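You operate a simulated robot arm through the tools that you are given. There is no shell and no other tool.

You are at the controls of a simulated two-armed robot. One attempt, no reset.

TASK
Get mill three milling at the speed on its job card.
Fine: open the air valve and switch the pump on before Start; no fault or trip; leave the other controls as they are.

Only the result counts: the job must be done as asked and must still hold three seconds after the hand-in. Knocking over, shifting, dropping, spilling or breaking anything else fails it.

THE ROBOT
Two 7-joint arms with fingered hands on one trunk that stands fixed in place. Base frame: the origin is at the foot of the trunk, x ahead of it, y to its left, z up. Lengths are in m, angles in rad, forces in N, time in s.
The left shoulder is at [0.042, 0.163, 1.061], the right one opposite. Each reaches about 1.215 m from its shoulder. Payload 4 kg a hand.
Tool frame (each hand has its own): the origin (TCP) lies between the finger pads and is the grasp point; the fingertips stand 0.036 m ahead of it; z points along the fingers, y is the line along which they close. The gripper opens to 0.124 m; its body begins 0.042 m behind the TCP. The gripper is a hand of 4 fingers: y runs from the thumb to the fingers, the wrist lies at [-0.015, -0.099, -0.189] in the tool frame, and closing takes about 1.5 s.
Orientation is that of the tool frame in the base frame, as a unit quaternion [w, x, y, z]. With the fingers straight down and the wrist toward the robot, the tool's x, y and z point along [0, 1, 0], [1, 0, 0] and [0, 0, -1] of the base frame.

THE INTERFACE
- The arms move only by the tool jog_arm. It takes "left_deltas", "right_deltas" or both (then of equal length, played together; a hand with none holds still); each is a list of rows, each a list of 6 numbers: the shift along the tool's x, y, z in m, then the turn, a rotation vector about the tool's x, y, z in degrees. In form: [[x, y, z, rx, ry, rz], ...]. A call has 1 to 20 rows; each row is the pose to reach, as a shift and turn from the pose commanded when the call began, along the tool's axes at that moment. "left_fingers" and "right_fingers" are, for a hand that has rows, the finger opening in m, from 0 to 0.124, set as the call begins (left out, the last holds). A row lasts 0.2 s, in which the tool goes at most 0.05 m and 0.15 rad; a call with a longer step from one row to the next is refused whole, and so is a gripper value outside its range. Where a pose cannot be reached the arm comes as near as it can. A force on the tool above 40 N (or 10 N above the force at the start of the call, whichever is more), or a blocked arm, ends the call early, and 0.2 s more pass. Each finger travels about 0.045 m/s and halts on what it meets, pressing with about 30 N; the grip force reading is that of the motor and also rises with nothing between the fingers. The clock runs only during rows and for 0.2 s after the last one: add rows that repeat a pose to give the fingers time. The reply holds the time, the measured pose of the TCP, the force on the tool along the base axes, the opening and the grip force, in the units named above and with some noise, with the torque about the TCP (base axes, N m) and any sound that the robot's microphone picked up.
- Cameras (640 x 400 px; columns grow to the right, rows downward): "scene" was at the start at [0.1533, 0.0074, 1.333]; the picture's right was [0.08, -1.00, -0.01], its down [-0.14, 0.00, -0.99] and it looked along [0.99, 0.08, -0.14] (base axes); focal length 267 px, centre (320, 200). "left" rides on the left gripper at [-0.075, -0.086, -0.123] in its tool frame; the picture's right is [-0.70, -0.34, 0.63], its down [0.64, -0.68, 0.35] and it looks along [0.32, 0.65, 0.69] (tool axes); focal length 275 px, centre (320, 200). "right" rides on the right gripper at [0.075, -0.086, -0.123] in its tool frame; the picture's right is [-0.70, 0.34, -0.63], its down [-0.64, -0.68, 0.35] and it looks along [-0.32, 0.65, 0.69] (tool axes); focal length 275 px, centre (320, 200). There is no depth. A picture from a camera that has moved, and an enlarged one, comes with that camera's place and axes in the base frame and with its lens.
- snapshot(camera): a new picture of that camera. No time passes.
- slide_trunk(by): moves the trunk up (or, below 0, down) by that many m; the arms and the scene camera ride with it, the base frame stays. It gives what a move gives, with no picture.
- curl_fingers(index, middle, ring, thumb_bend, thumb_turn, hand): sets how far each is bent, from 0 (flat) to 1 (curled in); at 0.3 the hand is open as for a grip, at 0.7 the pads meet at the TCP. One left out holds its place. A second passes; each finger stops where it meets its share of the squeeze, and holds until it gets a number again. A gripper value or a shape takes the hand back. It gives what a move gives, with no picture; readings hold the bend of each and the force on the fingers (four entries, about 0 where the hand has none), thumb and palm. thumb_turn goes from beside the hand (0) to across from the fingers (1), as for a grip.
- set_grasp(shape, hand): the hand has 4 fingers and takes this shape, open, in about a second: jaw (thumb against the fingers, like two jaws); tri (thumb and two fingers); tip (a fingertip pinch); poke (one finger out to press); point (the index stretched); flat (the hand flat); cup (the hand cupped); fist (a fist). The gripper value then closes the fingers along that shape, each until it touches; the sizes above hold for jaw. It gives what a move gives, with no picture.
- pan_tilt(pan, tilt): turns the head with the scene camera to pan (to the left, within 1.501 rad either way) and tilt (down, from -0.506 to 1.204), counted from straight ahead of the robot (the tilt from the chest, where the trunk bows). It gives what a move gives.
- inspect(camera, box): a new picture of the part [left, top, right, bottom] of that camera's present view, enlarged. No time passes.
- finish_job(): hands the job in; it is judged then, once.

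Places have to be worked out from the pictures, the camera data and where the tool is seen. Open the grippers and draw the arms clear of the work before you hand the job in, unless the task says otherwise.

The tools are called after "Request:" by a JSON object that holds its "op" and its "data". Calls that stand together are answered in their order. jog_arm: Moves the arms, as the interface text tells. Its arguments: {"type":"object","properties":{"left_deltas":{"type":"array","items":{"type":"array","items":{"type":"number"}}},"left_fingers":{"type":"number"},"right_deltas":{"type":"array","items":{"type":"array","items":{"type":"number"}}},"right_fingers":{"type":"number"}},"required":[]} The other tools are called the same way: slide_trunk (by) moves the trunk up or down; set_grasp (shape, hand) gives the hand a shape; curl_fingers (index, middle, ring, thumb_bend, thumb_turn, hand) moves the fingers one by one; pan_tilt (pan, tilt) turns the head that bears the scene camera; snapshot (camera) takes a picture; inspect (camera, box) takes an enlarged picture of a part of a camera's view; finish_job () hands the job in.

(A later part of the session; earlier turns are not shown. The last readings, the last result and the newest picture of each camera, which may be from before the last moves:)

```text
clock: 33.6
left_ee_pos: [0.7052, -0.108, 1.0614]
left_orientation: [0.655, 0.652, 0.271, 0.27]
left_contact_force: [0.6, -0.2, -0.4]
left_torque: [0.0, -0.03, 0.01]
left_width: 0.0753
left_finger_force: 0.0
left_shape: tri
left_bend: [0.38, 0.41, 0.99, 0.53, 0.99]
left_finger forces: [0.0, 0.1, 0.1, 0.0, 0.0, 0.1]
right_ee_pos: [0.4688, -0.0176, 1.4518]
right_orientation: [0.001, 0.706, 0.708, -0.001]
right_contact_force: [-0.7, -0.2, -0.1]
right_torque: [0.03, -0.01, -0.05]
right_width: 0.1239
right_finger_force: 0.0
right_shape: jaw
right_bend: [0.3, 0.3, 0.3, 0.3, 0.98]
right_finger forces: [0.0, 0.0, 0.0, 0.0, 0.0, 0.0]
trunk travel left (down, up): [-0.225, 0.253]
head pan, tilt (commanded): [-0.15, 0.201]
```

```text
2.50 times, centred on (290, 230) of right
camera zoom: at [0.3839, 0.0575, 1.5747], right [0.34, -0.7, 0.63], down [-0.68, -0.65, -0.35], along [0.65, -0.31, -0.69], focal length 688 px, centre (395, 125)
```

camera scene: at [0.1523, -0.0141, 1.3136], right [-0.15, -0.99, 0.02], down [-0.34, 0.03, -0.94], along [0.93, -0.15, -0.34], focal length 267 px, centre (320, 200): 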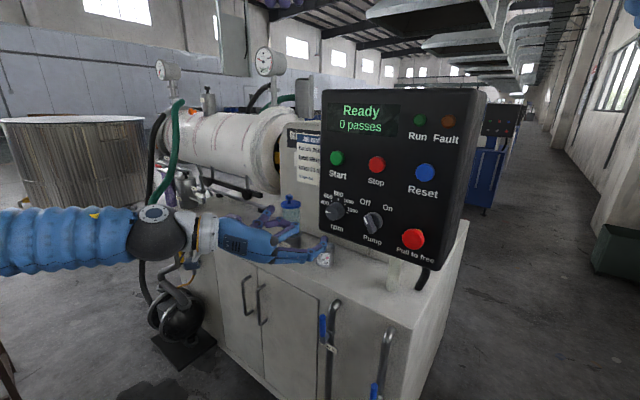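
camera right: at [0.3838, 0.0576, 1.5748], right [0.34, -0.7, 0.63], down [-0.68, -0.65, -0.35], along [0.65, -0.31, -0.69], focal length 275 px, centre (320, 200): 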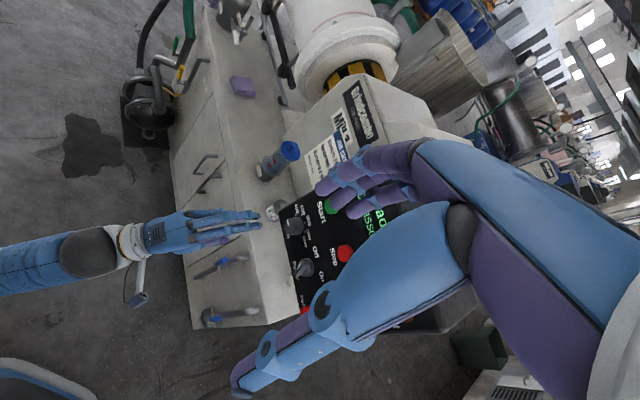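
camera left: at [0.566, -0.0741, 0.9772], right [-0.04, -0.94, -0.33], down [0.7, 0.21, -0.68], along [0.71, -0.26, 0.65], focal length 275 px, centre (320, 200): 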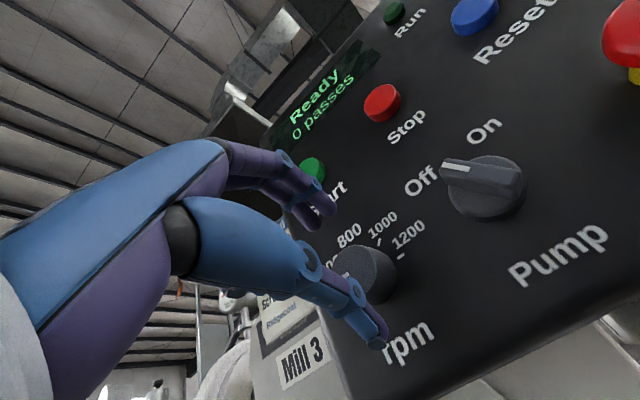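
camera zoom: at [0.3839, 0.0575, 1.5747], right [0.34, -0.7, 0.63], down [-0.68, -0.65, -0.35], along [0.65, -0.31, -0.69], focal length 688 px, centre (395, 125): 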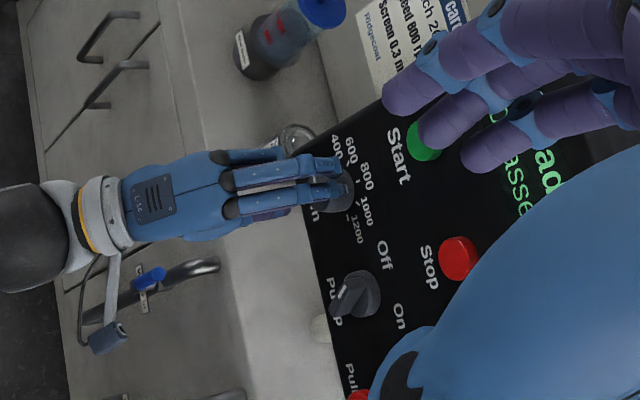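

From above, the two fingers are centred over the rpm knob and the thumb is below it. I'll advance 1.8 cm more with a 3 mm drop, then close the grip on the knob.

Request:
{"op": "jog_arm", "data": {"left_deltas": [[0, -0.0015, 0.009, 0, 0, 0], [0, -0.003, 0.018, 0, 0, 0]]}}

Request:
{"op": "inspect", "data": {"camera": "scene", "box": [280, 150, 410, 260]}}

Request:
{"op": "inspect", "data": {"camera": "right", "box": [260, 190, 330, 260]}}

Request:
{"op": "inspect", "data": {"camera": "left", "box": [280, 150, 440, 370]}}

```text
clock: 34.2
left_ee_pos: [0.7166, -0.1195, 1.0585]
left_orientation: [0.653, 0.652, 0.273, 0.271]
left_contact_force: [0.6, -0.5, 0.0]
left_torque: [-0.01, -0.03, -0.03]
left_width: 0.0753
left_finger_force: 0.0
left_shape: tri
left_bend: [0.38, 0.41, 0.99, 0.53, 0.99]
left_finger forces: [0.1, 0.0, 0.0, 0.1, 0.0, 0.1]
right_ee_pos: [0.4699, -0.0171, 1.4522]
right_orientation: [0.0, 0.707, 0.708, 0.0]
right_contact_force: [0.2, -0.6, 0.5]
right_torque: [-0.03, -0.01, -0.02]
right_width: 0.1234
right_finger_force: 0.1
right_shape: jaw
right_bend: [0.3, 0.3, 0.3, 0.3, 0.98]
right_finger forces: [0.0, 0.0, 0.0, 0.1, 0.0, 0.0]
trunk travel left (down, up): [-0.225, 0.253]
head pan, tilt (commanded): [-0.15, 0.201]
```

```text
3.64 times, centred on (345, 205) of scene
camera zoom: at [0.1529, -0.0136, 1.3134], right [-0.15, -0.99, 0.02], down [-0.34, 0.03, -0.94], along [0.93, -0.15, -0.35], focal length 971 px, centre (229, 182)
```

zoom: 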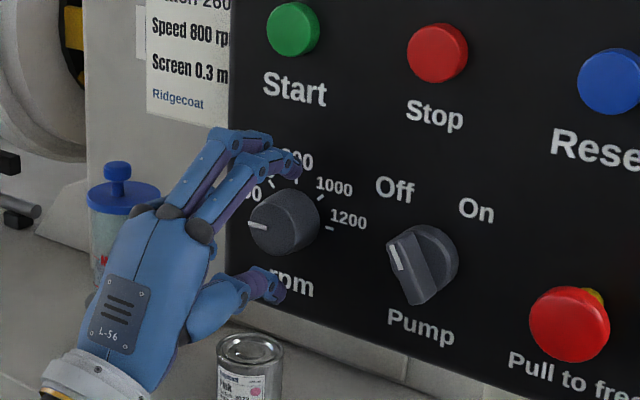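

```text
5.71 times, centred on (295, 225) of right
camera zoom: at [0.3837, 0.0576, 1.5748], right [0.34, -0.7, 0.63], down [-0.68, -0.65, -0.35], along [0.65, -0.31, -0.69], focal length 1573 px, centre (463, 57)
```

zoom: 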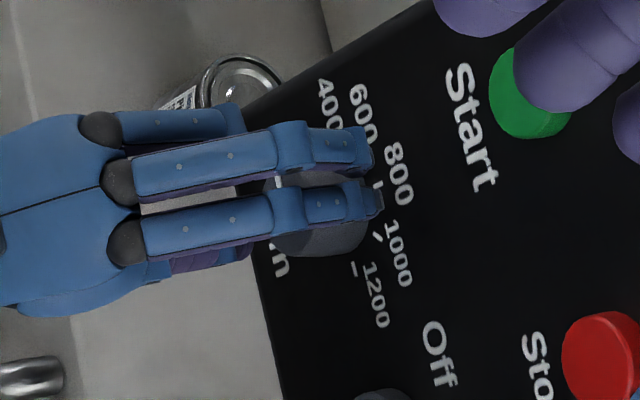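

```text
1.82 times, centred on (360, 260) of left
camera zoom: at [0.5784, -0.0856, 0.9743], right [-0.04, -0.94, -0.34], down [0.7, 0.21, -0.68], along [0.71, -0.26, 0.65], focal length 500 px, centre (247, 91)
```

zoom: 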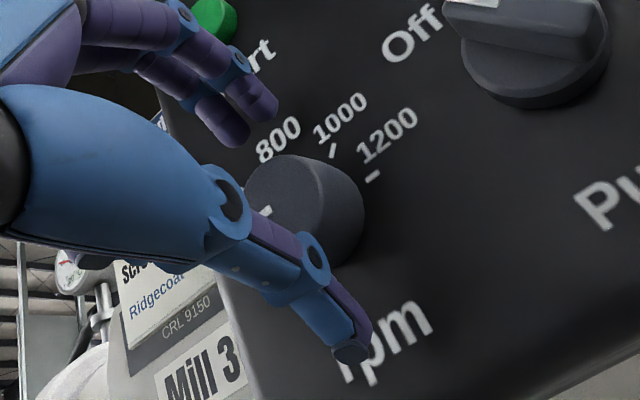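

Parallax-corrected, the fingers straddle the knob and are centred on it. Closing the grip now, holding position while the fingers settle.

Request:
{"op": "jog_arm", "data": {"left_deltas": [[0, 0, 0, 0, 0, 0], [0, 0, 0, 0, 0, 0], [0, 0, 0, 0, 0, 0], [0, 0, 0, 0, 0, 0], [0, 0, 0, 0, 0, 0], [0, 0, 0, 0, 0, 0]], "left_fingers": 0.02}}

Request:
{"op": "inspect", "data": {"camera": "scene", "box": [280, 150, 410, 260]}}

Request:
{"op": "inspect", "data": {"camera": "left", "box": [280, 150, 440, 370]}}

```text
clock: 35.6
left_ee_pos: [0.7181, -0.1188, 1.0591]
left_orientation: [0.654, 0.653, 0.271, 0.271]
left_contact_force: [-5.6, 0.4, -3.0]
left_torque: [0.1, 0.05, -0.08]
left_width: 0.0335
left_finger_force: 30.5
left_shape: tri
left_bend: [0.55, 0.57, 1.0, 0.62, 1.0]
left_finger forces: [12.1, 13.4, 0.1, 0.0, 29.4, 0.1]
right_ee_pos: [0.4696, -0.0173, 1.4537]
right_orientation: [0.0, 0.707, 0.707, 0.0]
right_contact_force: [0.0, 0.2, -0.2]
right_torque: [0.01, -0.01, -0.02]
right_width: 0.1239
right_finger_force: 0.0
right_shape: jaw
right_bend: [0.3, 0.3, 0.3, 0.3, 0.98]
right_finger forces: [0.0, 0.1, 0.0, 0.0, 0.0, 0.0]
trunk travel left (down, up): [-0.225, 0.253]
head pan, tilt (commanded): [-0.15, 0.201]
```

```text
3.64 times, centred on (345, 205) of scene
camera zoom: at [0.1527, -0.0136, 1.3134], right [-0.15, -0.99, 0.02], down [-0.34, 0.03, -0.94], along [0.93, -0.15, -0.35], focal length 971 px, centre (229, 182)
```

zoom: 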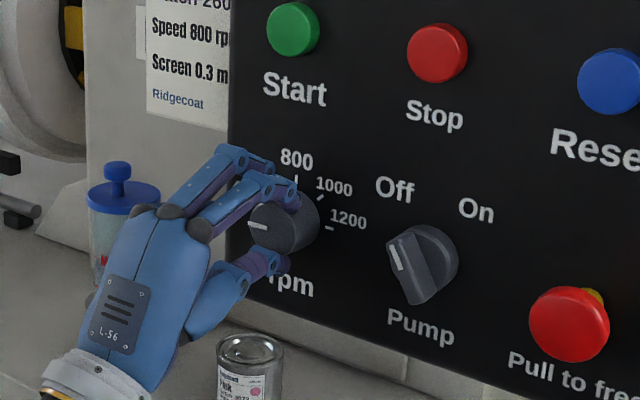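

```text
1.82 times, centred on (360, 260) of left
camera zoom: at [0.5779, -0.0857, 0.9745], right [-0.04, -0.94, -0.33], down [0.7, 0.21, -0.68], along [0.71, -0.26, 0.65], focal length 500 px, centre (247, 91)
```

zoom: 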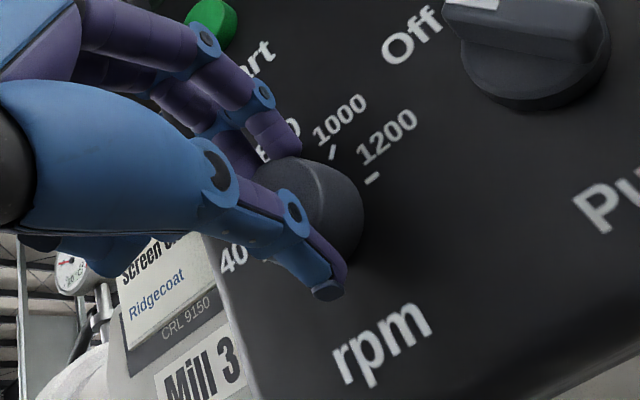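

The knob is gripped with balanced finger forces (12 and 13 N against 29 N on the thumb). I'll twist clockwise 45° first and check the pointer.

Request:
{"op": "jog_arm", "data": {"left_deltas": [[0, 0, 0, 0, 0, 7.5], [0, 0, 0, 0, 0, 15], [0, 0, 0, 0, 0, 22.5], [0, 0, 0, 0, 0, 30], [0, 0, 0, 0, 0, 37.5], [0, 0, 0, 0, 0, 45]]}}

Request:
{"op": "inspect", "data": {"camera": "scene", "box": [280, 150, 410, 260]}}

Request:
{"op": "inspect", "data": {"camera": "left", "box": [260, 120, 500, 370]}}

```text
clock: 37.0
left_ee_pos: [0.7189, -0.1176, 1.059]
left_orientation: [0.5, 0.707, 0.0, 0.5]
left_contact_force: [0.0, -0.4, -4.0]
left_torque: [0.06, 0.02, 0.02]
left_width: 0.0333
left_finger_force: 29.4
left_shape: tri
left_bend: [0.56, 0.57, 1.0, 0.62, 1.0]
left_finger forces: [12.5, 13.9, 0.0, 0.1, 27.8, 0.1]
right_ee_pos: [0.4703, -0.0181, 1.4522]
right_orientation: [-0.001, 0.707, 0.707, 0.0]
right_contact_force: [0.6, -0.5, -0.4]
right_torque: [0.03, -0.01, -0.02]
right_width: 0.1236
right_finger_force: 0.1
right_shape: jaw
right_bend: [0.3, 0.3, 0.3, 0.3, 0.98]
right_finger forces: [0.0, 0.0, 0.0, 0.1, 0.1, 0.0]
trunk travel left (down, up): [-0.225, 0.253]
head pan, tilt (commanded): [-0.15, 0.201]
```

```text
3.64 times, centred on (345, 205) of scene
camera zoom: at [0.1531, -0.0136, 1.3134], right [-0.15, -0.99, 0.02], down [-0.34, 0.03, -0.94], along [0.93, -0.15, -0.35], focal length 971 px, centre (229, 182)
```

zoom: 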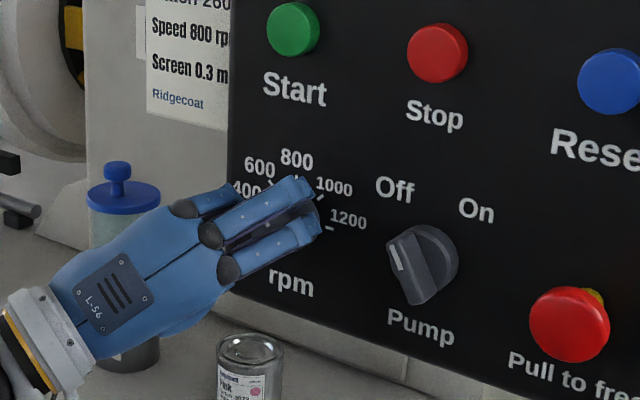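

```text
1.60 times, centred on (380, 245) of left
camera zoom: at [0.6369, -0.0259, 0.9456], right [0.27, -0.63, -0.73], down [0.91, 0.42, -0.03], along [0.32, -0.66, 0.68], focal length 440 px, centre (224, 128)
```

zoom: 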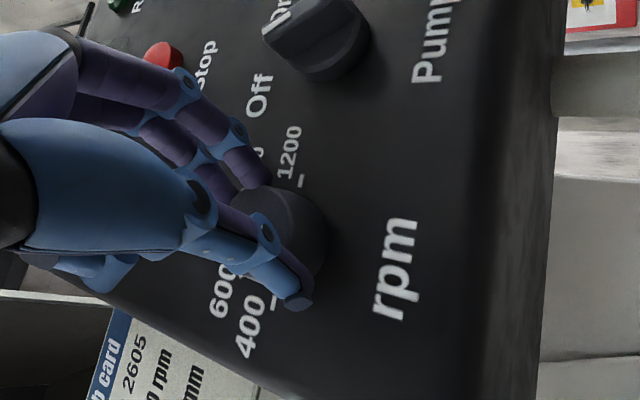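

The grip is steady through 45° with low torque. I'll continue another 45° to bring the pointer to 800.

Request:
{"op": "jog_arm", "data": {"left_deltas": [[0, 0, 0, 0, 0, 7.5], [0, 0, 0, 0, 0, 15], [0, 0, 0, 0, 0, 22.5], [0, 0, 0, 0, 0, 30], [0, 0, 0, 0, 0, 37.5], [0, 0, 0, 0, 0, 45]]}}

Request:
{"op": "inspect", "data": {"camera": "scene", "box": [280, 150, 410, 260]}}

Request:
{"op": "inspect", "data": {"camera": "left", "box": [260, 120, 500, 370]}}

```text
clock: 38.4
left_ee_pos: [0.718, -0.117, 1.0589]
left_orientation: [0.271, 0.654, -0.269, 0.653]
left_contact_force: [2.7, 8.3, -4.1]
left_torque: [0.03, 0.07, 0.24]
left_width: 0.033
left_finger_force: 29.7
left_shape: tri
left_bend: [0.56, 0.58, 1.0, 0.62, 0.99]
left_finger forces: [12.6, 13.3, 0.0, 0.0, 32.0, 0.1]
right_ee_pos: [0.4708, -0.0171, 1.4545]
right_orientation: [0.0, 0.706, 0.708, 0.0]
right_contact_force: [-0.3, -0.1, -0.8]
right_torque: [-0.02, 0.01, -0.03]
right_width: 0.1238
right_finger_force: 0.1
right_shape: jaw
right_bend: [0.3, 0.3, 0.3, 0.3, 0.98]
right_finger forces: [0.1, 0.0, 0.1, 0.0, 0.1, 0.0]
trunk travel left (down, up): [-0.225, 0.253]
head pan, tilt (commanded): [-0.15, 0.201]
```

```text
3.64 times, centred on (345, 205) of scene
camera zoom: at [0.1532, -0.013, 1.3134], right [-0.15, -0.99, 0.02], down [-0.35, 0.03, -0.94], along [0.93, -0.15, -0.35], focal length 971 px, centre (229, 182)
```

zoom: 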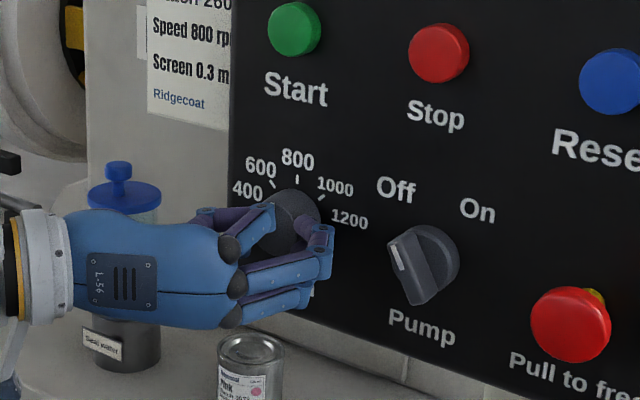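

```text
1.60 times, centred on (380, 245) of left
camera zoom: at [0.6924, 0.0298, 0.9843], right [0.69, -0.21, -0.7], down [0.73, 0.24, 0.64], along [0.03, -0.95, 0.32], focal length 440 px, centre (224, 128)
```

zoom: 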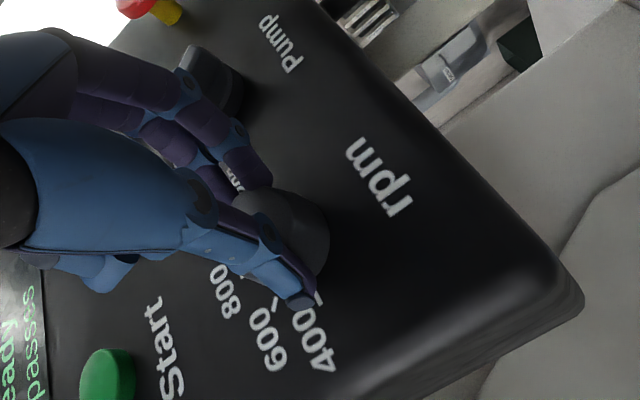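

Let me zoom tighter on the knob face to see where the pointer is before letting go.

Request:
{"op": "inspect", "data": {"camera": "scene", "box": [325, 185, 375, 235]}}

Request:
{"op": "inspect", "data": {"camera": "right", "box": [260, 190, 330, 260]}}

```text
8.00 times, centred on (350, 210) of scene
camera zoom: at [0.1532, -0.013, 1.3134], right [-0.15, -0.99, 0.02], down [-0.35, 0.03, -0.94], along [0.93, -0.15, -0.35], focal length 2135 px, centre (80, 120)
```

zoom: 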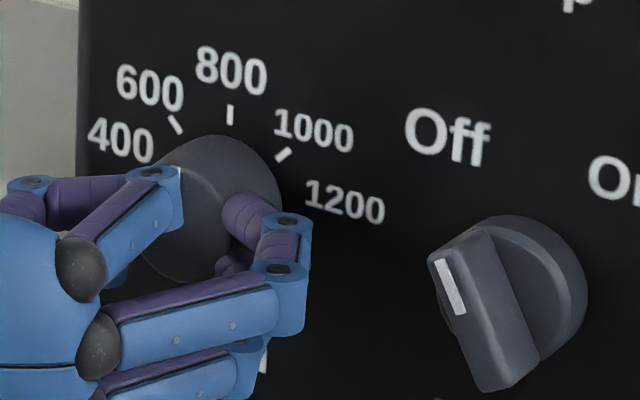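

```text
5.71 times, centred on (295, 225) of right
camera zoom: at [0.384, 0.0584, 1.5748], right [0.34, -0.7, 0.63], down [-0.68, -0.65, -0.35], along [0.65, -0.31, -0.69], focal length 1573 px, centre (463, 57)
```

zoom: 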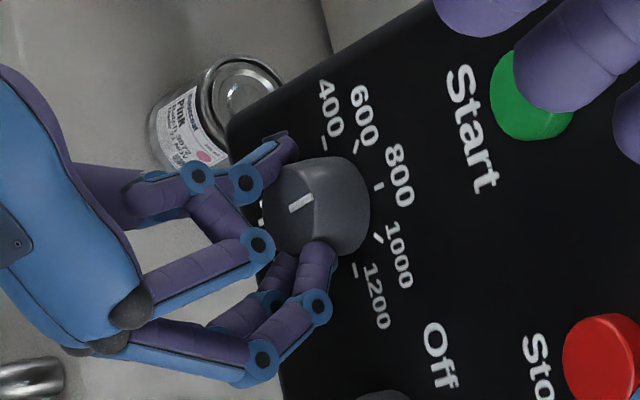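

The right camera shows the pointer about 3° from straight up, i.e. at 800. I'll open the grip to 0.065 m and back straight off.

Request:
{"op": "jog_arm", "data": {"left_deltas": [[0, 0, 0, 0, 0, 0], [0, 0, 0, 0, 0, 0], [0, 0, 0, 0, 0, 0], [0, 0, -0.02, 0, 0, 0], [0, 0, -0.05, 0, 0, 0], [0, 0, -0.09, 0, 0, 0], [0, 0, -0.13, 0, 0, 0]], "left_fingers": 0.065}}

Request:
{"op": "inspect", "data": {"camera": "scene", "box": [280, 140, 420, 260]}}

Request:
{"op": "inspect", "data": {"camera": "right", "box": [260, 190, 330, 260]}}

Request:
{"op": "snapshot", "data": {"camera": "left"}}

```text
clock: 40.0
left_ee_pos: [0.6247, -0.0271, 1.0591]
left_orientation: [0.271, 0.653, -0.27, 0.653]
left_contact_force: [-0.4, -0.3, -0.3]
left_torque: [0.0, -0.01, 0.0]
left_width: 0.0649
left_finger_force: 0.1
left_shape: tri
left_bend: [0.41, 0.45, 0.99, 0.55, 1.0]
left_finger forces: [0.0, 0.1, 0.1, 0.0, 0.1, 0.0]
right_ee_pos: [0.4672, -0.0166, 1.4532]
right_orientation: [0.0, 0.707, 0.708, 0.0]
right_contact_force: [0.0, 0.8, -0.1]
right_torque: [0.0, 0.01, 0.0]
right_width: 0.1235
right_finger_force: 0.0
right_shape: jaw
right_bend: [0.3, 0.3, 0.3, 0.3, 0.98]
right_finger forces: [0.0, 0.1, 0.0, 0.0, 0.0, 0.0]
trunk travel left (down, up): [-0.225, 0.253]
head pan, tilt (commanded): [-0.15, 0.201]
```

```text
3.33 times, centred on (350, 200) of scene
camera zoom: at [0.1522, -0.013, 1.3136], right [-0.15, -0.99, 0.02], down [-0.34, 0.03, -0.94], along [0.93, -0.15, -0.34], focal length 890 px, centre (220, 200)
```

zoom: 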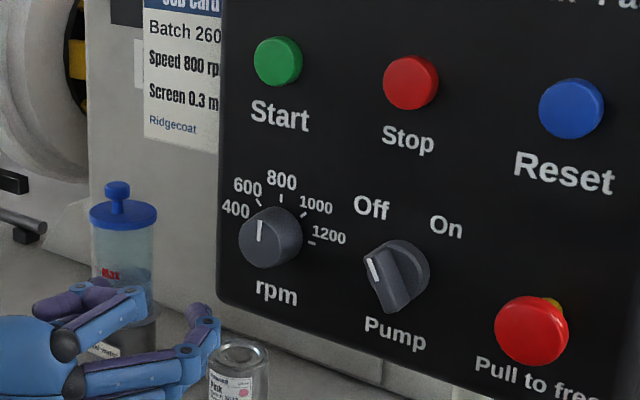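

```text
5.71 times, centred on (295, 225) of right
camera zoom: at [0.3827, 0.0582, 1.5751], right [0.34, -0.7, 0.63], down [-0.68, -0.64, -0.35], along [0.65, -0.32, -0.69], focal length 1573 px, centre (463, 57)
```

zoom: 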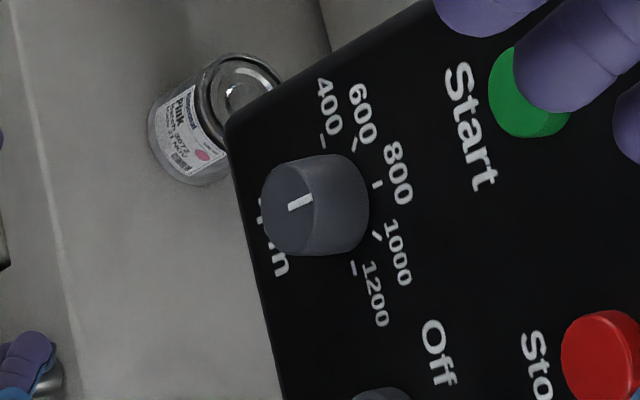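

```text
taken
camera left: at [0.5992, 0.1208, 0.985], right [0.69, -0.21, -0.7], down [0.73, 0.24, 0.64], along [0.03, -0.95, 0.32], focal length 275 px, centre (320, 200)
```

left: 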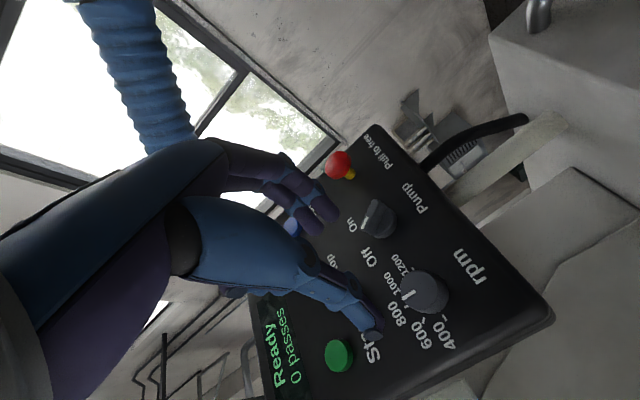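

The rpm pointer now stands at 800 in both views. For the pump selector I'll push its bar from left to right with a fingertip: first I'll roll back to palm-down here, clear of the panel.

Request:
{"op": "jog_arm", "data": {"left_deltas": [[0, 0, 0, 0, 0, -7.5], [0, 0, 0, 0, 0, -15], [0, 0, 0, 0, 0, -22.5], [0, 0, 0, 0, 0, -30], [0, 0, 0, 0, 0, -37.5], [0, 0, 0, 0, 0, -45], [0, 0, 0, 0, 0, -52.5], [0, 0, 0, 0, 0, -60], [0, 0, 0, 0, 0, -67.5], [0, 0, 0, 0, 0, -75], [0, 0, 0, 0, 0, -82.5], [0, 0, 0, 0, 0, -90]]}}

Request:
{"op": "set_grasp", "data": {"hand": "left", "shape": "poke"}}

Request:
{"op": "curl_fingers", "data": {"hand": "left", "middle": 1.0}}

Request:
{"op": "snapshot", "data": {"camera": "left"}}

Request:
{"op": "inspect", "data": {"camera": "scene", "box": [200, 130, 420, 290]}}

Request:
{"op": "inspect", "data": {"camera": "right", "box": [140, 150, 360, 310]}}

```text
clock: 42.6
left_ee_pos: [0.6255, -0.0257, 1.0594]
left_orientation: [0.654, 0.652, 0.272, 0.269]
left_contact_force: [0.0, 0.3, 0.8]
left_torque: [-0.01, 0.01, -0.03]
left_width: 0.0647
left_finger_force: 0.1
left_shape: tri
left_bend: [0.41, 0.45, 0.99, 0.55, 1.0]
left_finger forces: [0.1, 0.0, 0.1, 0.1, 0.1, 0.0]
right_ee_pos: [0.4695, -0.0185, 1.4525]
right_orientation: [-0.001, 0.707, 0.707, 0.0]
right_contact_force: [0.0, 0.4, 0.3]
right_torque: [0.01, -0.02, -0.01]
right_width: 0.1234
right_finger_force: 0.1
right_shape: jaw
right_bend: [0.3, 0.3, 0.3, 0.3, 0.98]
right_finger forces: [0.1, 0.0, 0.0, 0.1, 0.0, 0.1]
trunk travel left (down, up): [-0.225, 0.253]
head pan, tilt (commanded): [-0.15, 0.201]
```

```text
clock: 43.5
left_ee_pos: [0.625, -0.0265, 1.0587]
left_orientation: [0.654, 0.652, 0.271, 0.27]
left_contact_force: [0.9, -0.1, 0.0]
left_torque: [0.0, -0.06, -0.01]
left_width: 0.0001
left_finger_force: 0.0
left_shape: poke
left_bend: [0.7, 0.7, 0.99, 0.0, 1.0]
left_finger forces: [0.0, 0.0, 0.0, 0.0, 0.0, 0.0]
right_ee_pos: [0.4697, -0.0172, 1.4519]
right_orientation: [0.0, 0.707, 0.707, 0.0]
right_contact_force: [0.2, 0.2, -0.3]
right_torque: [0.01, 0.01, 0.01]
right_width: 0.1238
right_finger_force: 0.0
right_shape: jaw
right_bend: [0.3, 0.3, 0.3, 0.3, 0.98]
right_finger forces: [0.0, 0.0, 0.1, 0.0, 0.0, 0.0]
trunk travel left (down, up): [-0.225, 0.253]
head pan, tilt (commanded): [-0.15, 0.201]
```

```text
clock: 44.5
left_ee_pos: [0.6246, -0.0268, 1.0592]
left_orientation: [0.654, 0.653, 0.271, 0.27]
left_contact_force: [-1.0, 0.4, -0.2]
left_torque: [0.03, -0.01, 0.0]
left_width: 0.0371
left_finger_force: 0.1
left_shape: fingers
left_bend: [0.7, 1.0, 0.99, 0.0, 1.0]
left_finger forces: [0.0, 0.1, 0.0, 0.0, 0.0, 0.0]
right_ee_pos: [0.4692, -0.0172, 1.4526]
right_orientation: [-0.001, 0.707, 0.707, 0.0]
right_contact_force: [0.2, 0.3, 1.5]
right_torque: [0.0, -0.05, 0.0]
right_width: 0.1237
right_finger_force: 0.0
right_shape: jaw
right_bend: [0.3, 0.3, 0.3, 0.3, 0.98]
right_finger forces: [0.0, 0.1, 0.1, 0.0, 0.1, 0.0]
trunk travel left (down, up): [-0.225, 0.253]
head pan, tilt (commanded): [-0.15, 0.201]
```

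```text
taken
camera left: at [0.486, 0.0075, 0.9741], right [-0.04, -0.94, -0.33], down [0.7, 0.21, -0.68], along [0.71, -0.26, 0.65], focal length 275 px, centre (320, 200)
```

left: 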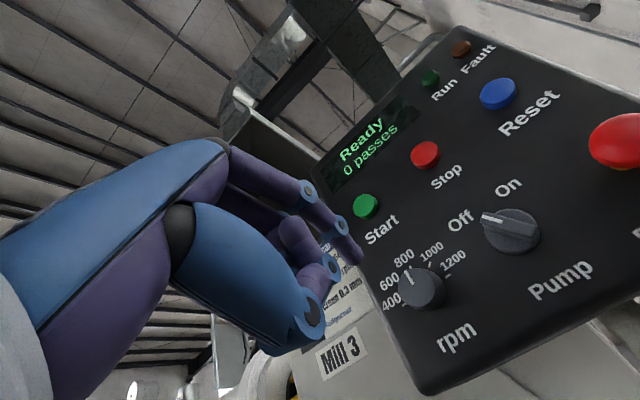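

```text
2.50 times, centred on (310, 210) of scene
camera zoom: at [0.1529, -0.0135, 1.3134], right [-0.15, -0.99, 0.02], down [-0.34, 0.03, -0.94], along [0.93, -0.15, -0.35], focal length 667 px, centre (345, 175)
```

zoom: 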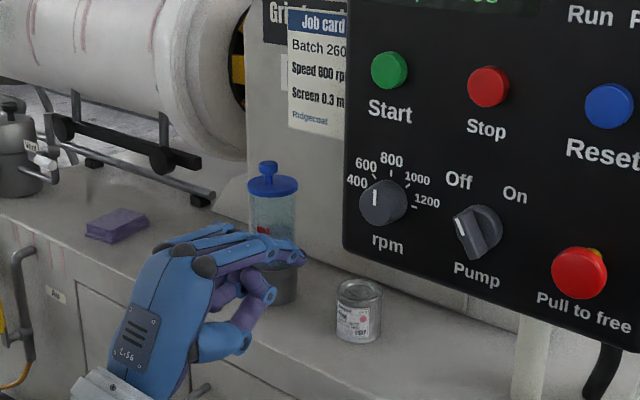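

```text
2.50 times, centred on (250, 230) of right
camera zoom: at [0.3837, 0.0577, 1.5747], right [0.34, -0.7, 0.63], down [-0.68, -0.65, -0.35], along [0.65, -0.31, -0.69], focal length 688 px, centre (495, 125)
```

zoom: 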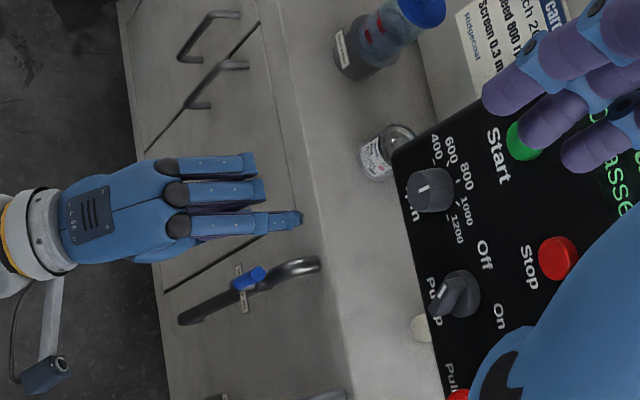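

Only the index finger sticks out now, with its tip at tool (-0.009, -0.002, +0.035). The pump knob centre sits at panel coordinate r≈-0.325, z≈1.060. I'll move to the left of its bar's upper half and advance, stopping a little short to check.

Request:
{"op": "jog_arm", "data": {"left_deltas": [[-0.028, 0.009, 0.02, 0, 0, 0], [-0.056, 0.018, 0.04, 0, 0, 0], [-0.056, 0.018, 0.075, 0, 0, 0], [-0.056, 0.018, 0.105, 0, 0, 0]]}}

Request:
{"op": "inspect", "data": {"camera": "scene", "box": [300, 160, 420, 270]}}

Request:
{"op": "inspect", "data": {"camera": "right", "box": [230, 190, 340, 290]}}

Request:
{"op": "snapshot", "data": {"camera": "left"}}

```text
clock: 45.5
left_ee_pos: [0.6625, -0.1395, 1.0749]
left_orientation: [0.654, 0.653, 0.271, 0.27]
left_contact_force: [-0.1, 0.0, -0.9]
left_torque: [-0.01, 0.01, -0.01]
left_width: 0.0374
left_finger_force: 0.1
left_shape: fingers
left_bend: [0.7, 1.0, 0.99, 0.0, 1.0]
left_finger forces: [0.1, 0.0, 0.0, 0.1, 0.1, 0.0]
right_ee_pos: [0.4698, -0.0182, 1.4517]
right_orientation: [-0.001, 0.706, 0.708, 0.001]
right_contact_force: [0.7, -0.3, -0.5]
right_torque: [0.05, -0.01, -0.01]
right_width: 0.1236
right_finger_force: 0.0
right_shape: jaw
right_bend: [0.3, 0.3, 0.3, 0.3, 0.98]
right_finger forces: [0.0, 0.0, 0.0, 0.1, 0.1, 0.0]
trunk travel left (down, up): [-0.225, 0.253]
head pan, tilt (commanded): [-0.15, 0.201]
```

```text
3.64 times, centred on (360, 215) of scene
camera zoom: at [0.1529, -0.014, 1.3134], right [-0.15, -0.99, 0.02], down [-0.34, 0.03, -0.94], along [0.93, -0.15, -0.35], focal length 971 px, centre (174, 146)
```

zoom: 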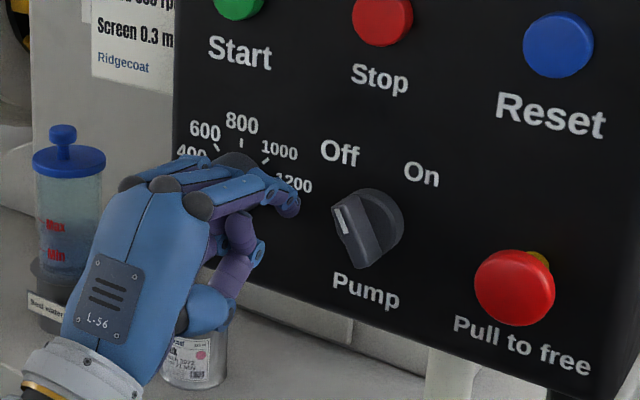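

```text
4.00 times, centred on (285, 240) of right
camera zoom: at [0.3838, 0.0572, 1.5748], right [0.34, -0.7, 0.63], down [-0.68, -0.65, -0.35], along [0.65, -0.31, -0.69], focal length 1101 px, centre (460, 40)
```

zoom: 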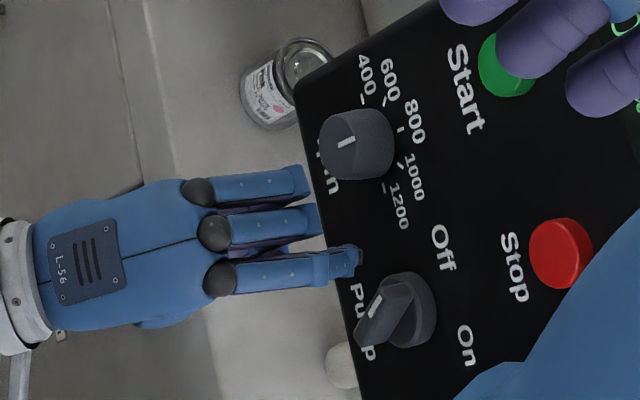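

```text
taken
camera left: at [0.5217, -0.1062, 0.9909], right [-0.04, -0.94, -0.34], down [0.7, 0.21, -0.68], along [0.71, -0.26, 0.65], focal length 275 px, centre (320, 200)
```

left: 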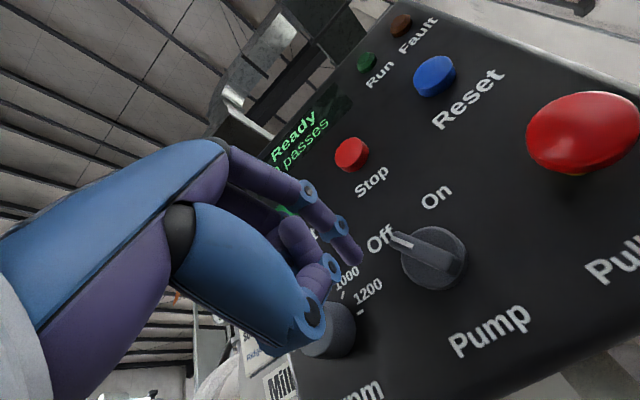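

The index fingertip is just left of the bar's upper end, about 9 mm clear of it. I'll advance 2.5 cm beside the bar, then push to the right in small steps.

Request:
{"op": "jog_arm", "data": {"left_deltas": [[0, 0, 0.013, 0, 0, 0], [0, 0, 0.025, 0, 0, 0], [-0.006, 0, 0.025, 0, 0, 0], [-0.012, 0, 0.025, 0, 0, 0], [-0.018, 0, 0.025, 0, 0, 0], [-0.024, 0, 0.025, 0, 0, 0]]}}

Request:
{"op": "inspect", "data": {"camera": "scene", "box": [300, 160, 420, 270]}}

Request:
{"op": "inspect", "data": {"camera": "right", "box": [230, 190, 340, 290]}}

Request:
{"op": "inspect", "data": {"camera": "left", "box": [280, 150, 480, 350]}}

```text
clock: 46.9
left_ee_pos: [0.6608, -0.1754, 1.0767]
left_orientation: [0.654, 0.652, 0.272, 0.271]
left_contact_force: [-0.3, 0.1, 1.0]
left_torque: [-0.02, 0.04, 0.05]
left_width: 0.0374
left_finger_force: 0.4
left_shape: fingers
left_bend: [0.7, 1.0, 0.99, 0.0, 1.0]
left_finger forces: [0.8, 0.1, 0.1, 0.0, 0.1, 0.1]
right_ee_pos: [0.47, -0.0174, 1.452]
right_orientation: [0.0, 0.708, 0.707, 0.0]
right_contact_force: [0.8, -0.4, 1.2]
right_torque: [0.0, 0.02, 0.01]
right_width: 0.1237
right_finger_force: 0.0
right_shape: jaw
right_bend: [0.3, 0.3, 0.3, 0.3, 0.98]
right_finger forces: [0.1, 0.1, 0.1, 0.0, 0.1, 0.0]
trunk travel left (down, up): [-0.225, 0.253]
head pan, tilt (commanded): [-0.15, 0.201]
```

```text
3.64 times, centred on (360, 215) of scene
camera zoom: at [0.1529, -0.0138, 1.3134], right [-0.15, -0.99, 0.02], down [-0.34, 0.03, -0.94], along [0.93, -0.15, -0.35], focal length 971 px, centre (174, 146)
```

zoom: 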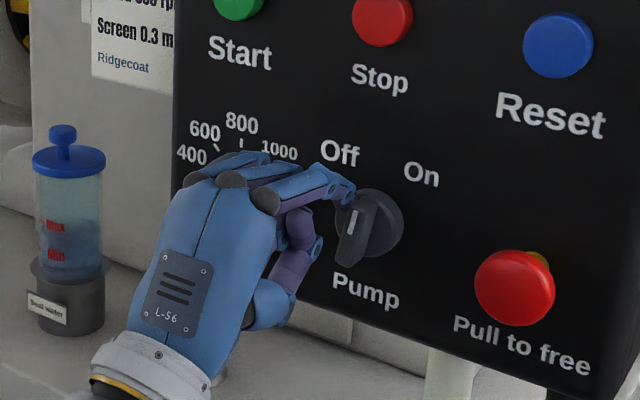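

```text
4.00 times, centred on (285, 240) of right
camera zoom: at [0.3837, 0.0574, 1.5748], right [0.34, -0.7, 0.63], down [-0.68, -0.64, -0.35], along [0.65, -0.31, -0.69], focal length 1101 px, centre (460, 40)
```

zoom: 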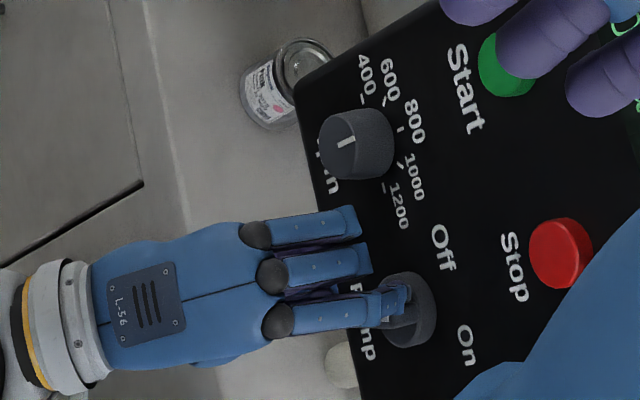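

```text
2.00 times, centred on (380, 250) of left
camera zoom: at [0.5215, -0.1414, 0.9923], right [-0.04, -0.94, -0.33], down [0.7, 0.21, -0.68], along [0.71, -0.26, 0.65], focal length 551 px, centre (200, 100)
```

zoom: 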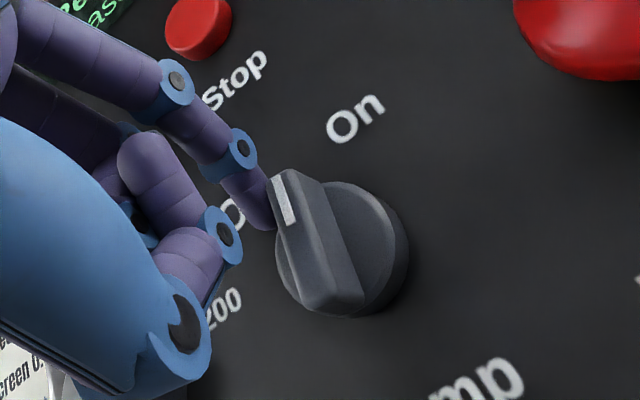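

The bar has swung to nearly vertical with almost no resistance. I'll keep pushing right about 2.2 cm more to take it to On.

Request:
{"op": "jog_arm", "data": {"left_deltas": [[-0.006, 0, 0, 0, 0, 0], [-0.012, -0.001, 0, 0, 0, 0], [-0.017, -0.002, 0, 0, 0, 0], [-0.022, -0.003, 0, 0, 0, 0]]}}

Request:
{"op": "inspect", "data": {"camera": "scene", "box": [300, 160, 420, 270]}}

Request:
{"op": "inspect", "data": {"camera": "right", "box": [230, 190, 340, 290]}}

Request:
{"op": "inspect", "data": {"camera": "left", "box": [280, 150, 480, 350]}}

```text
clock: 47.8
left_ee_pos: [0.654, -0.1819, 1.0756]
left_orientation: [0.652, 0.65, 0.275, 0.276]
left_contact_force: [22.3, 19.7, 9.5]
left_torque: [-0.29, -0.13, 1.05]
left_width: 0.0378
left_finger_force: 14.3
left_shape: fingers
left_bend: [0.7, 1.0, 0.99, 0.0, 1.0]
left_finger forces: [30.1, 0.0, 0.0, 0.1, 0.0, 0.0]
right_ee_pos: [0.47, -0.0169, 1.4531]
right_orientation: [0.0, 0.707, 0.707, 0.0]
right_contact_force: [-0.8, -0.5, 0.7]
right_torque: [0.03, -0.02, 0.03]
right_width: 0.1236
right_finger_force: 0.2
right_shape: jaw
right_bend: [0.3, 0.3, 0.3, 0.3, 0.98]
right_finger forces: [0.1, 0.1, 0.0, 0.0, 0.0, 0.1]
trunk travel left (down, up): [-0.225, 0.253]
head pan, tilt (commanded): [-0.15, 0.201]
stopped in row 4 (left hand): the force on the tool passed its limit at 48 N (the readings are from after the stop); the commanded pose is now the measured one
```

```text
3.64 times, centred on (360, 215) of scene
camera zoom: at [0.1536, -0.0125, 1.3135], right [-0.15, -0.99, 0.02], down [-0.35, 0.03, -0.94], along [0.93, -0.15, -0.35], focal length 971 px, centre (174, 146)
```

zoom: 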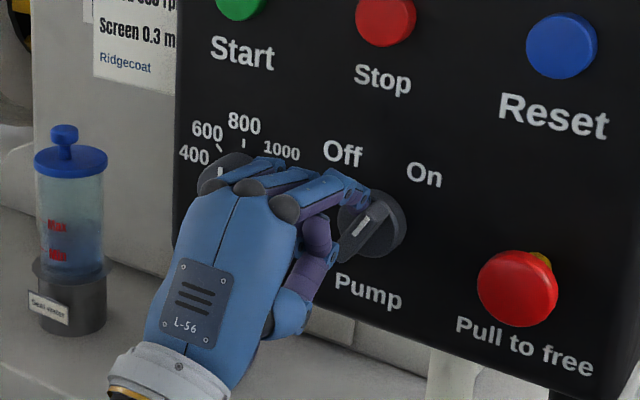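

```text
4.00 times, centred on (285, 240) of right
camera zoom: at [0.3839, 0.0581, 1.5749], right [0.34, -0.7, 0.63], down [-0.68, -0.65, -0.35], along [0.65, -0.32, -0.69], focal length 1101 px, centre (460, 40)
```

zoom: 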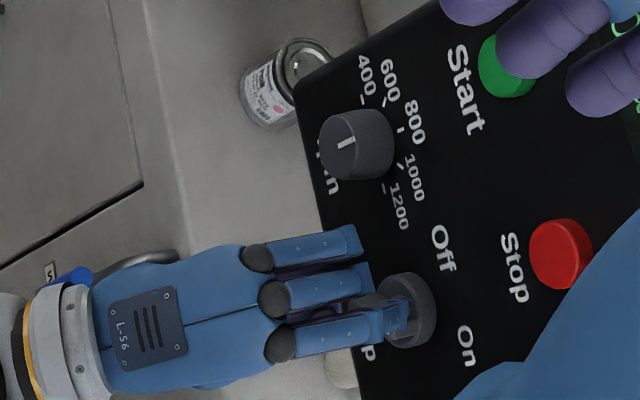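

```text
2.00 times, centred on (380, 250) of left
camera zoom: at [0.5142, -0.1494, 0.9908], right [-0.03, -0.94, -0.33], down [0.7, 0.22, -0.68], along [0.71, -0.25, 0.65], focal length 551 px, centre (200, 100)
```

zoom: 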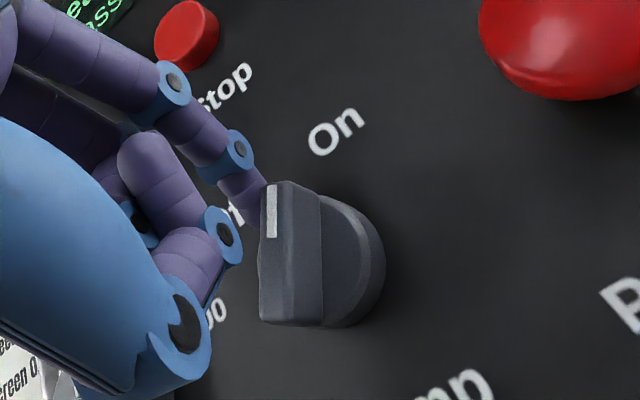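

The knob met a firm stop with its pointer toward On. I'll back the finger off to the left, then out, and look at the knob and the display.

Request:
{"op": "jog_arm", "data": {"left_deltas": [[0.01, 0, 0, 0, 0, 0], [0.02, 0, -0.01, 0, 0, 0], [0.022, 0, -0.04, 0, 0, 0], [0.022, 0, -0.08, 0, 0, 0], [0.022, 0, -0.12, 0, 0, 0]]}}

Request:
{"op": "inspect", "data": {"camera": "scene", "box": [310, 80, 490, 290]}}

Request:
{"op": "inspect", "data": {"camera": "scene", "box": [310, 170, 410, 260]}}

Request:
{"op": "inspect", "data": {"camera": "right", "box": [240, 190, 350, 300]}}

Request:
{"op": "snapshot", "data": {"camera": "left"}}

```text
clock: 49.0
left_ee_pos: [0.5819, -0.0869, 1.0738]
left_orientation: [0.653, 0.651, 0.273, 0.274]
left_contact_force: [-0.5, -0.3, 0.1]
left_torque: [0.0, 0.0, -0.01]
left_width: 0.0374
left_finger_force: 0.1
left_shape: fingers
left_bend: [0.7, 1.0, 0.99, 0.0, 1.0]
left_finger forces: [0.1, 0.0, 0.1, 0.0, 0.1, 0.1]
right_ee_pos: [0.4693, -0.0161, 1.4531]
right_orientation: [0.0, 0.707, 0.707, 0.0]
right_contact_force: [-0.2, 0.8, 0.1]
right_torque: [0.01, 0.02, -0.02]
right_width: 0.1235
right_finger_force: 0.1
right_shape: jaw
right_bend: [0.3, 0.3, 0.3, 0.3, 0.98]
right_finger forces: [0.0, 0.0, 0.0, 0.1, 0.0, 0.1]
trunk travel left (down, up): [-0.225, 0.253]
head pan, tilt (commanded): [-0.15, 0.201]
```

```text
1.90 times, centred on (400, 185) of scene
camera zoom: at [0.1525, -0.0133, 1.3135], right [-0.15, -0.99, 0.02], down [-0.34, 0.03, -0.94], along [0.93, -0.15, -0.34], focal length 508 px, centre (168, 229)
```

zoom: 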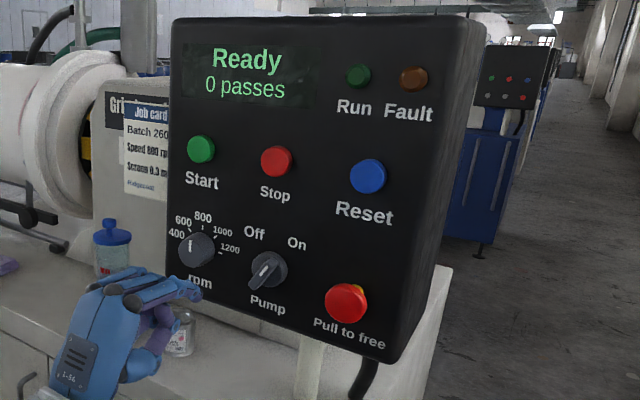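

```text
4.44 times, centred on (360, 215) of scene
camera zoom: at [0.1525, -0.0133, 1.3135], right [-0.15, -0.99, 0.02], down [-0.34, 0.03, -0.94], along [0.93, -0.15, -0.34], focal length 1186 px, centre (142, 133)
```

zoom: 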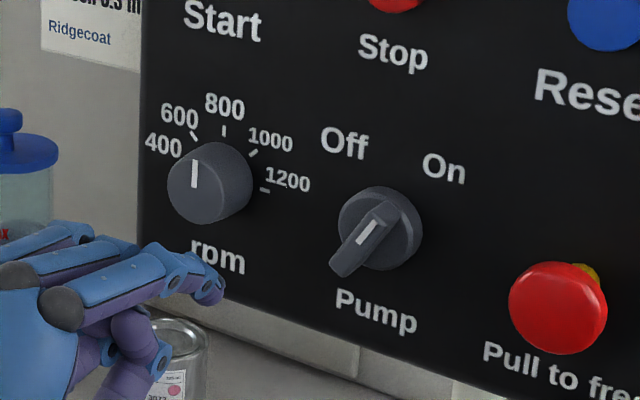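

```text
3.64 times, centred on (295, 245) of right
camera zoom: at [0.383, 0.0576, 1.5749], right [0.34, -0.7, 0.63], down [-0.68, -0.64, -0.35], along [0.65, -0.32, -0.69], focal length 1001 px, centre (411, 36)
```

zoom: 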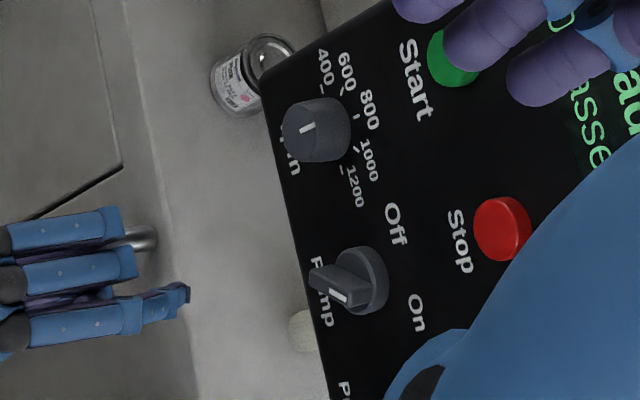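

```text
taken
camera left: at [0.4414, -0.0537, 0.9898], right [-0.04, -0.94, -0.34], down [0.7, 0.22, -0.68], along [0.71, -0.26, 0.65], focal length 275 px, centre (320, 200)
```

left: 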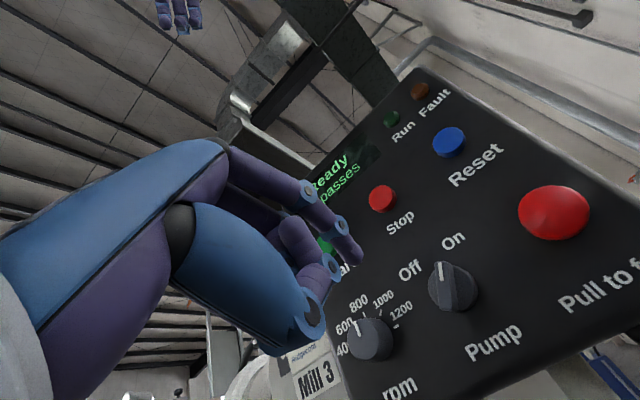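

The pump pointer is at On and rpm is at 800; display reads Ready, fault lamp dark. Now I'll bring the index fingertip in front of Start at (0.753, -0.147, 1.191), stopping about 4 cm short to check alignment.

Request:
{"op": "jog_arm", "data": {"left_deltas": [[0.022, 0.03, 0, 0, 0, 0], [0.044, 0.06, 0, 0, 0, 0], [0.066, 0.09, 0.01, 0, 0, 0], [0.0867, 0.118, 0.025, 0, 0, 0], [0.0867, 0.118, 0.055, 0, 0, 0], [0.0867, 0.118, 0.082, 0, 0, 0]]}}

Request:
{"op": "inspect", "data": {"camera": "scene", "box": [280, 110, 400, 220]}}

Request:
{"op": "inspect", "data": {"camera": "right", "box": [230, 150, 370, 270]}}

Request:
{"op": "snapshot", "data": {"camera": "left"}}

```text
clock: 50.4
left_ee_pos: [0.7001, -0.0804, 1.1927]
left_orientation: [0.652, 0.652, 0.274, 0.274]
left_contact_force: [0.0, 0.2, 0.3]
left_torque: [-0.01, 0.0, 0.0]
left_width: 0.0377
left_finger_force: 0.0
left_shape: fingers
left_bend: [0.7, 1.0, 0.99, 0.0, 1.0]
left_finger forces: [0.0, 0.1, 0.1, 0.0, 0.1, 0.0]
right_ee_pos: [0.4683, -0.0174, 1.4521]
right_orientation: [0.0, 0.707, 0.707, 0.0]
right_contact_force: [-0.3, 0.8, -0.2]
right_torque: [-0.02, -0.03, -0.04]
right_width: 0.1239
right_finger_force: 0.1
right_shape: jaw
right_bend: [0.3, 0.3, 0.3, 0.3, 0.98]
right_finger forces: [0.1, 0.0, 0.0, 0.1, 0.0, 0.0]
trunk travel left (down, up): [-0.225, 0.253]
head pan, tilt (commanded): [-0.15, 0.201]
```

```text
3.64 times, centred on (340, 165) of scene
camera zoom: at [0.1531, -0.0136, 1.3134], right [-0.15, -0.99, 0.02], down [-0.35, 0.03, -0.94], along [0.93, -0.15, -0.35], focal length 971 px, centre (247, 327)
```

zoom: 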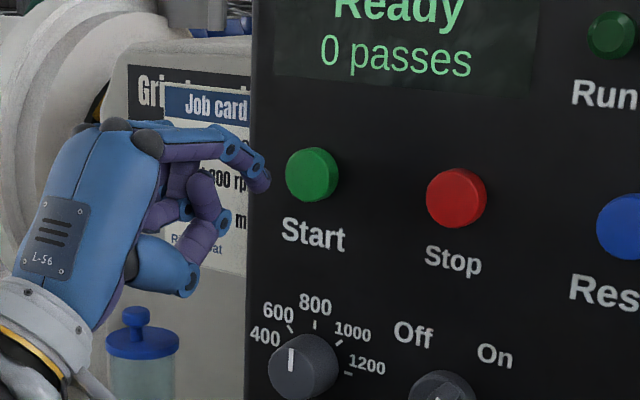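

```text
3.33 times, centred on (300, 210) of right
camera zoom: at [0.3839, 0.0574, 1.5746], right [0.34, -0.7, 0.63], down [-0.68, -0.64, -0.35], along [0.65, -0.31, -0.69], focal length 918 px, centre (387, 167)
```

zoom: 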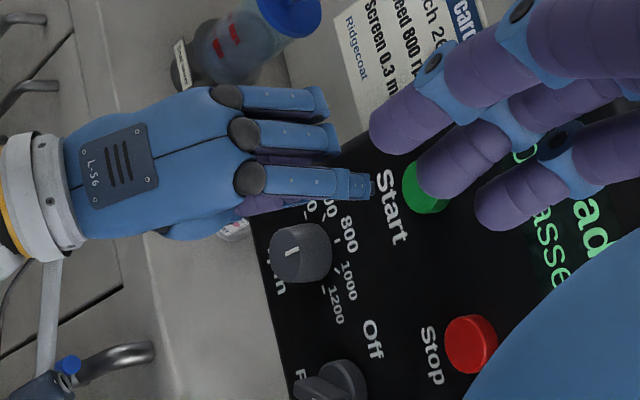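

```text
taken
camera left: at [0.5603, -0.0471, 1.1092], right [-0.04, -0.94, -0.34], down [0.7, 0.22, -0.68], along [0.71, -0.26, 0.65], focal length 275 px, centre (320, 200)
```

left: 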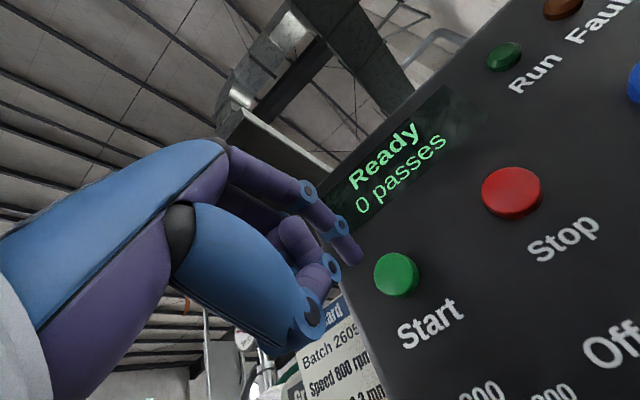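

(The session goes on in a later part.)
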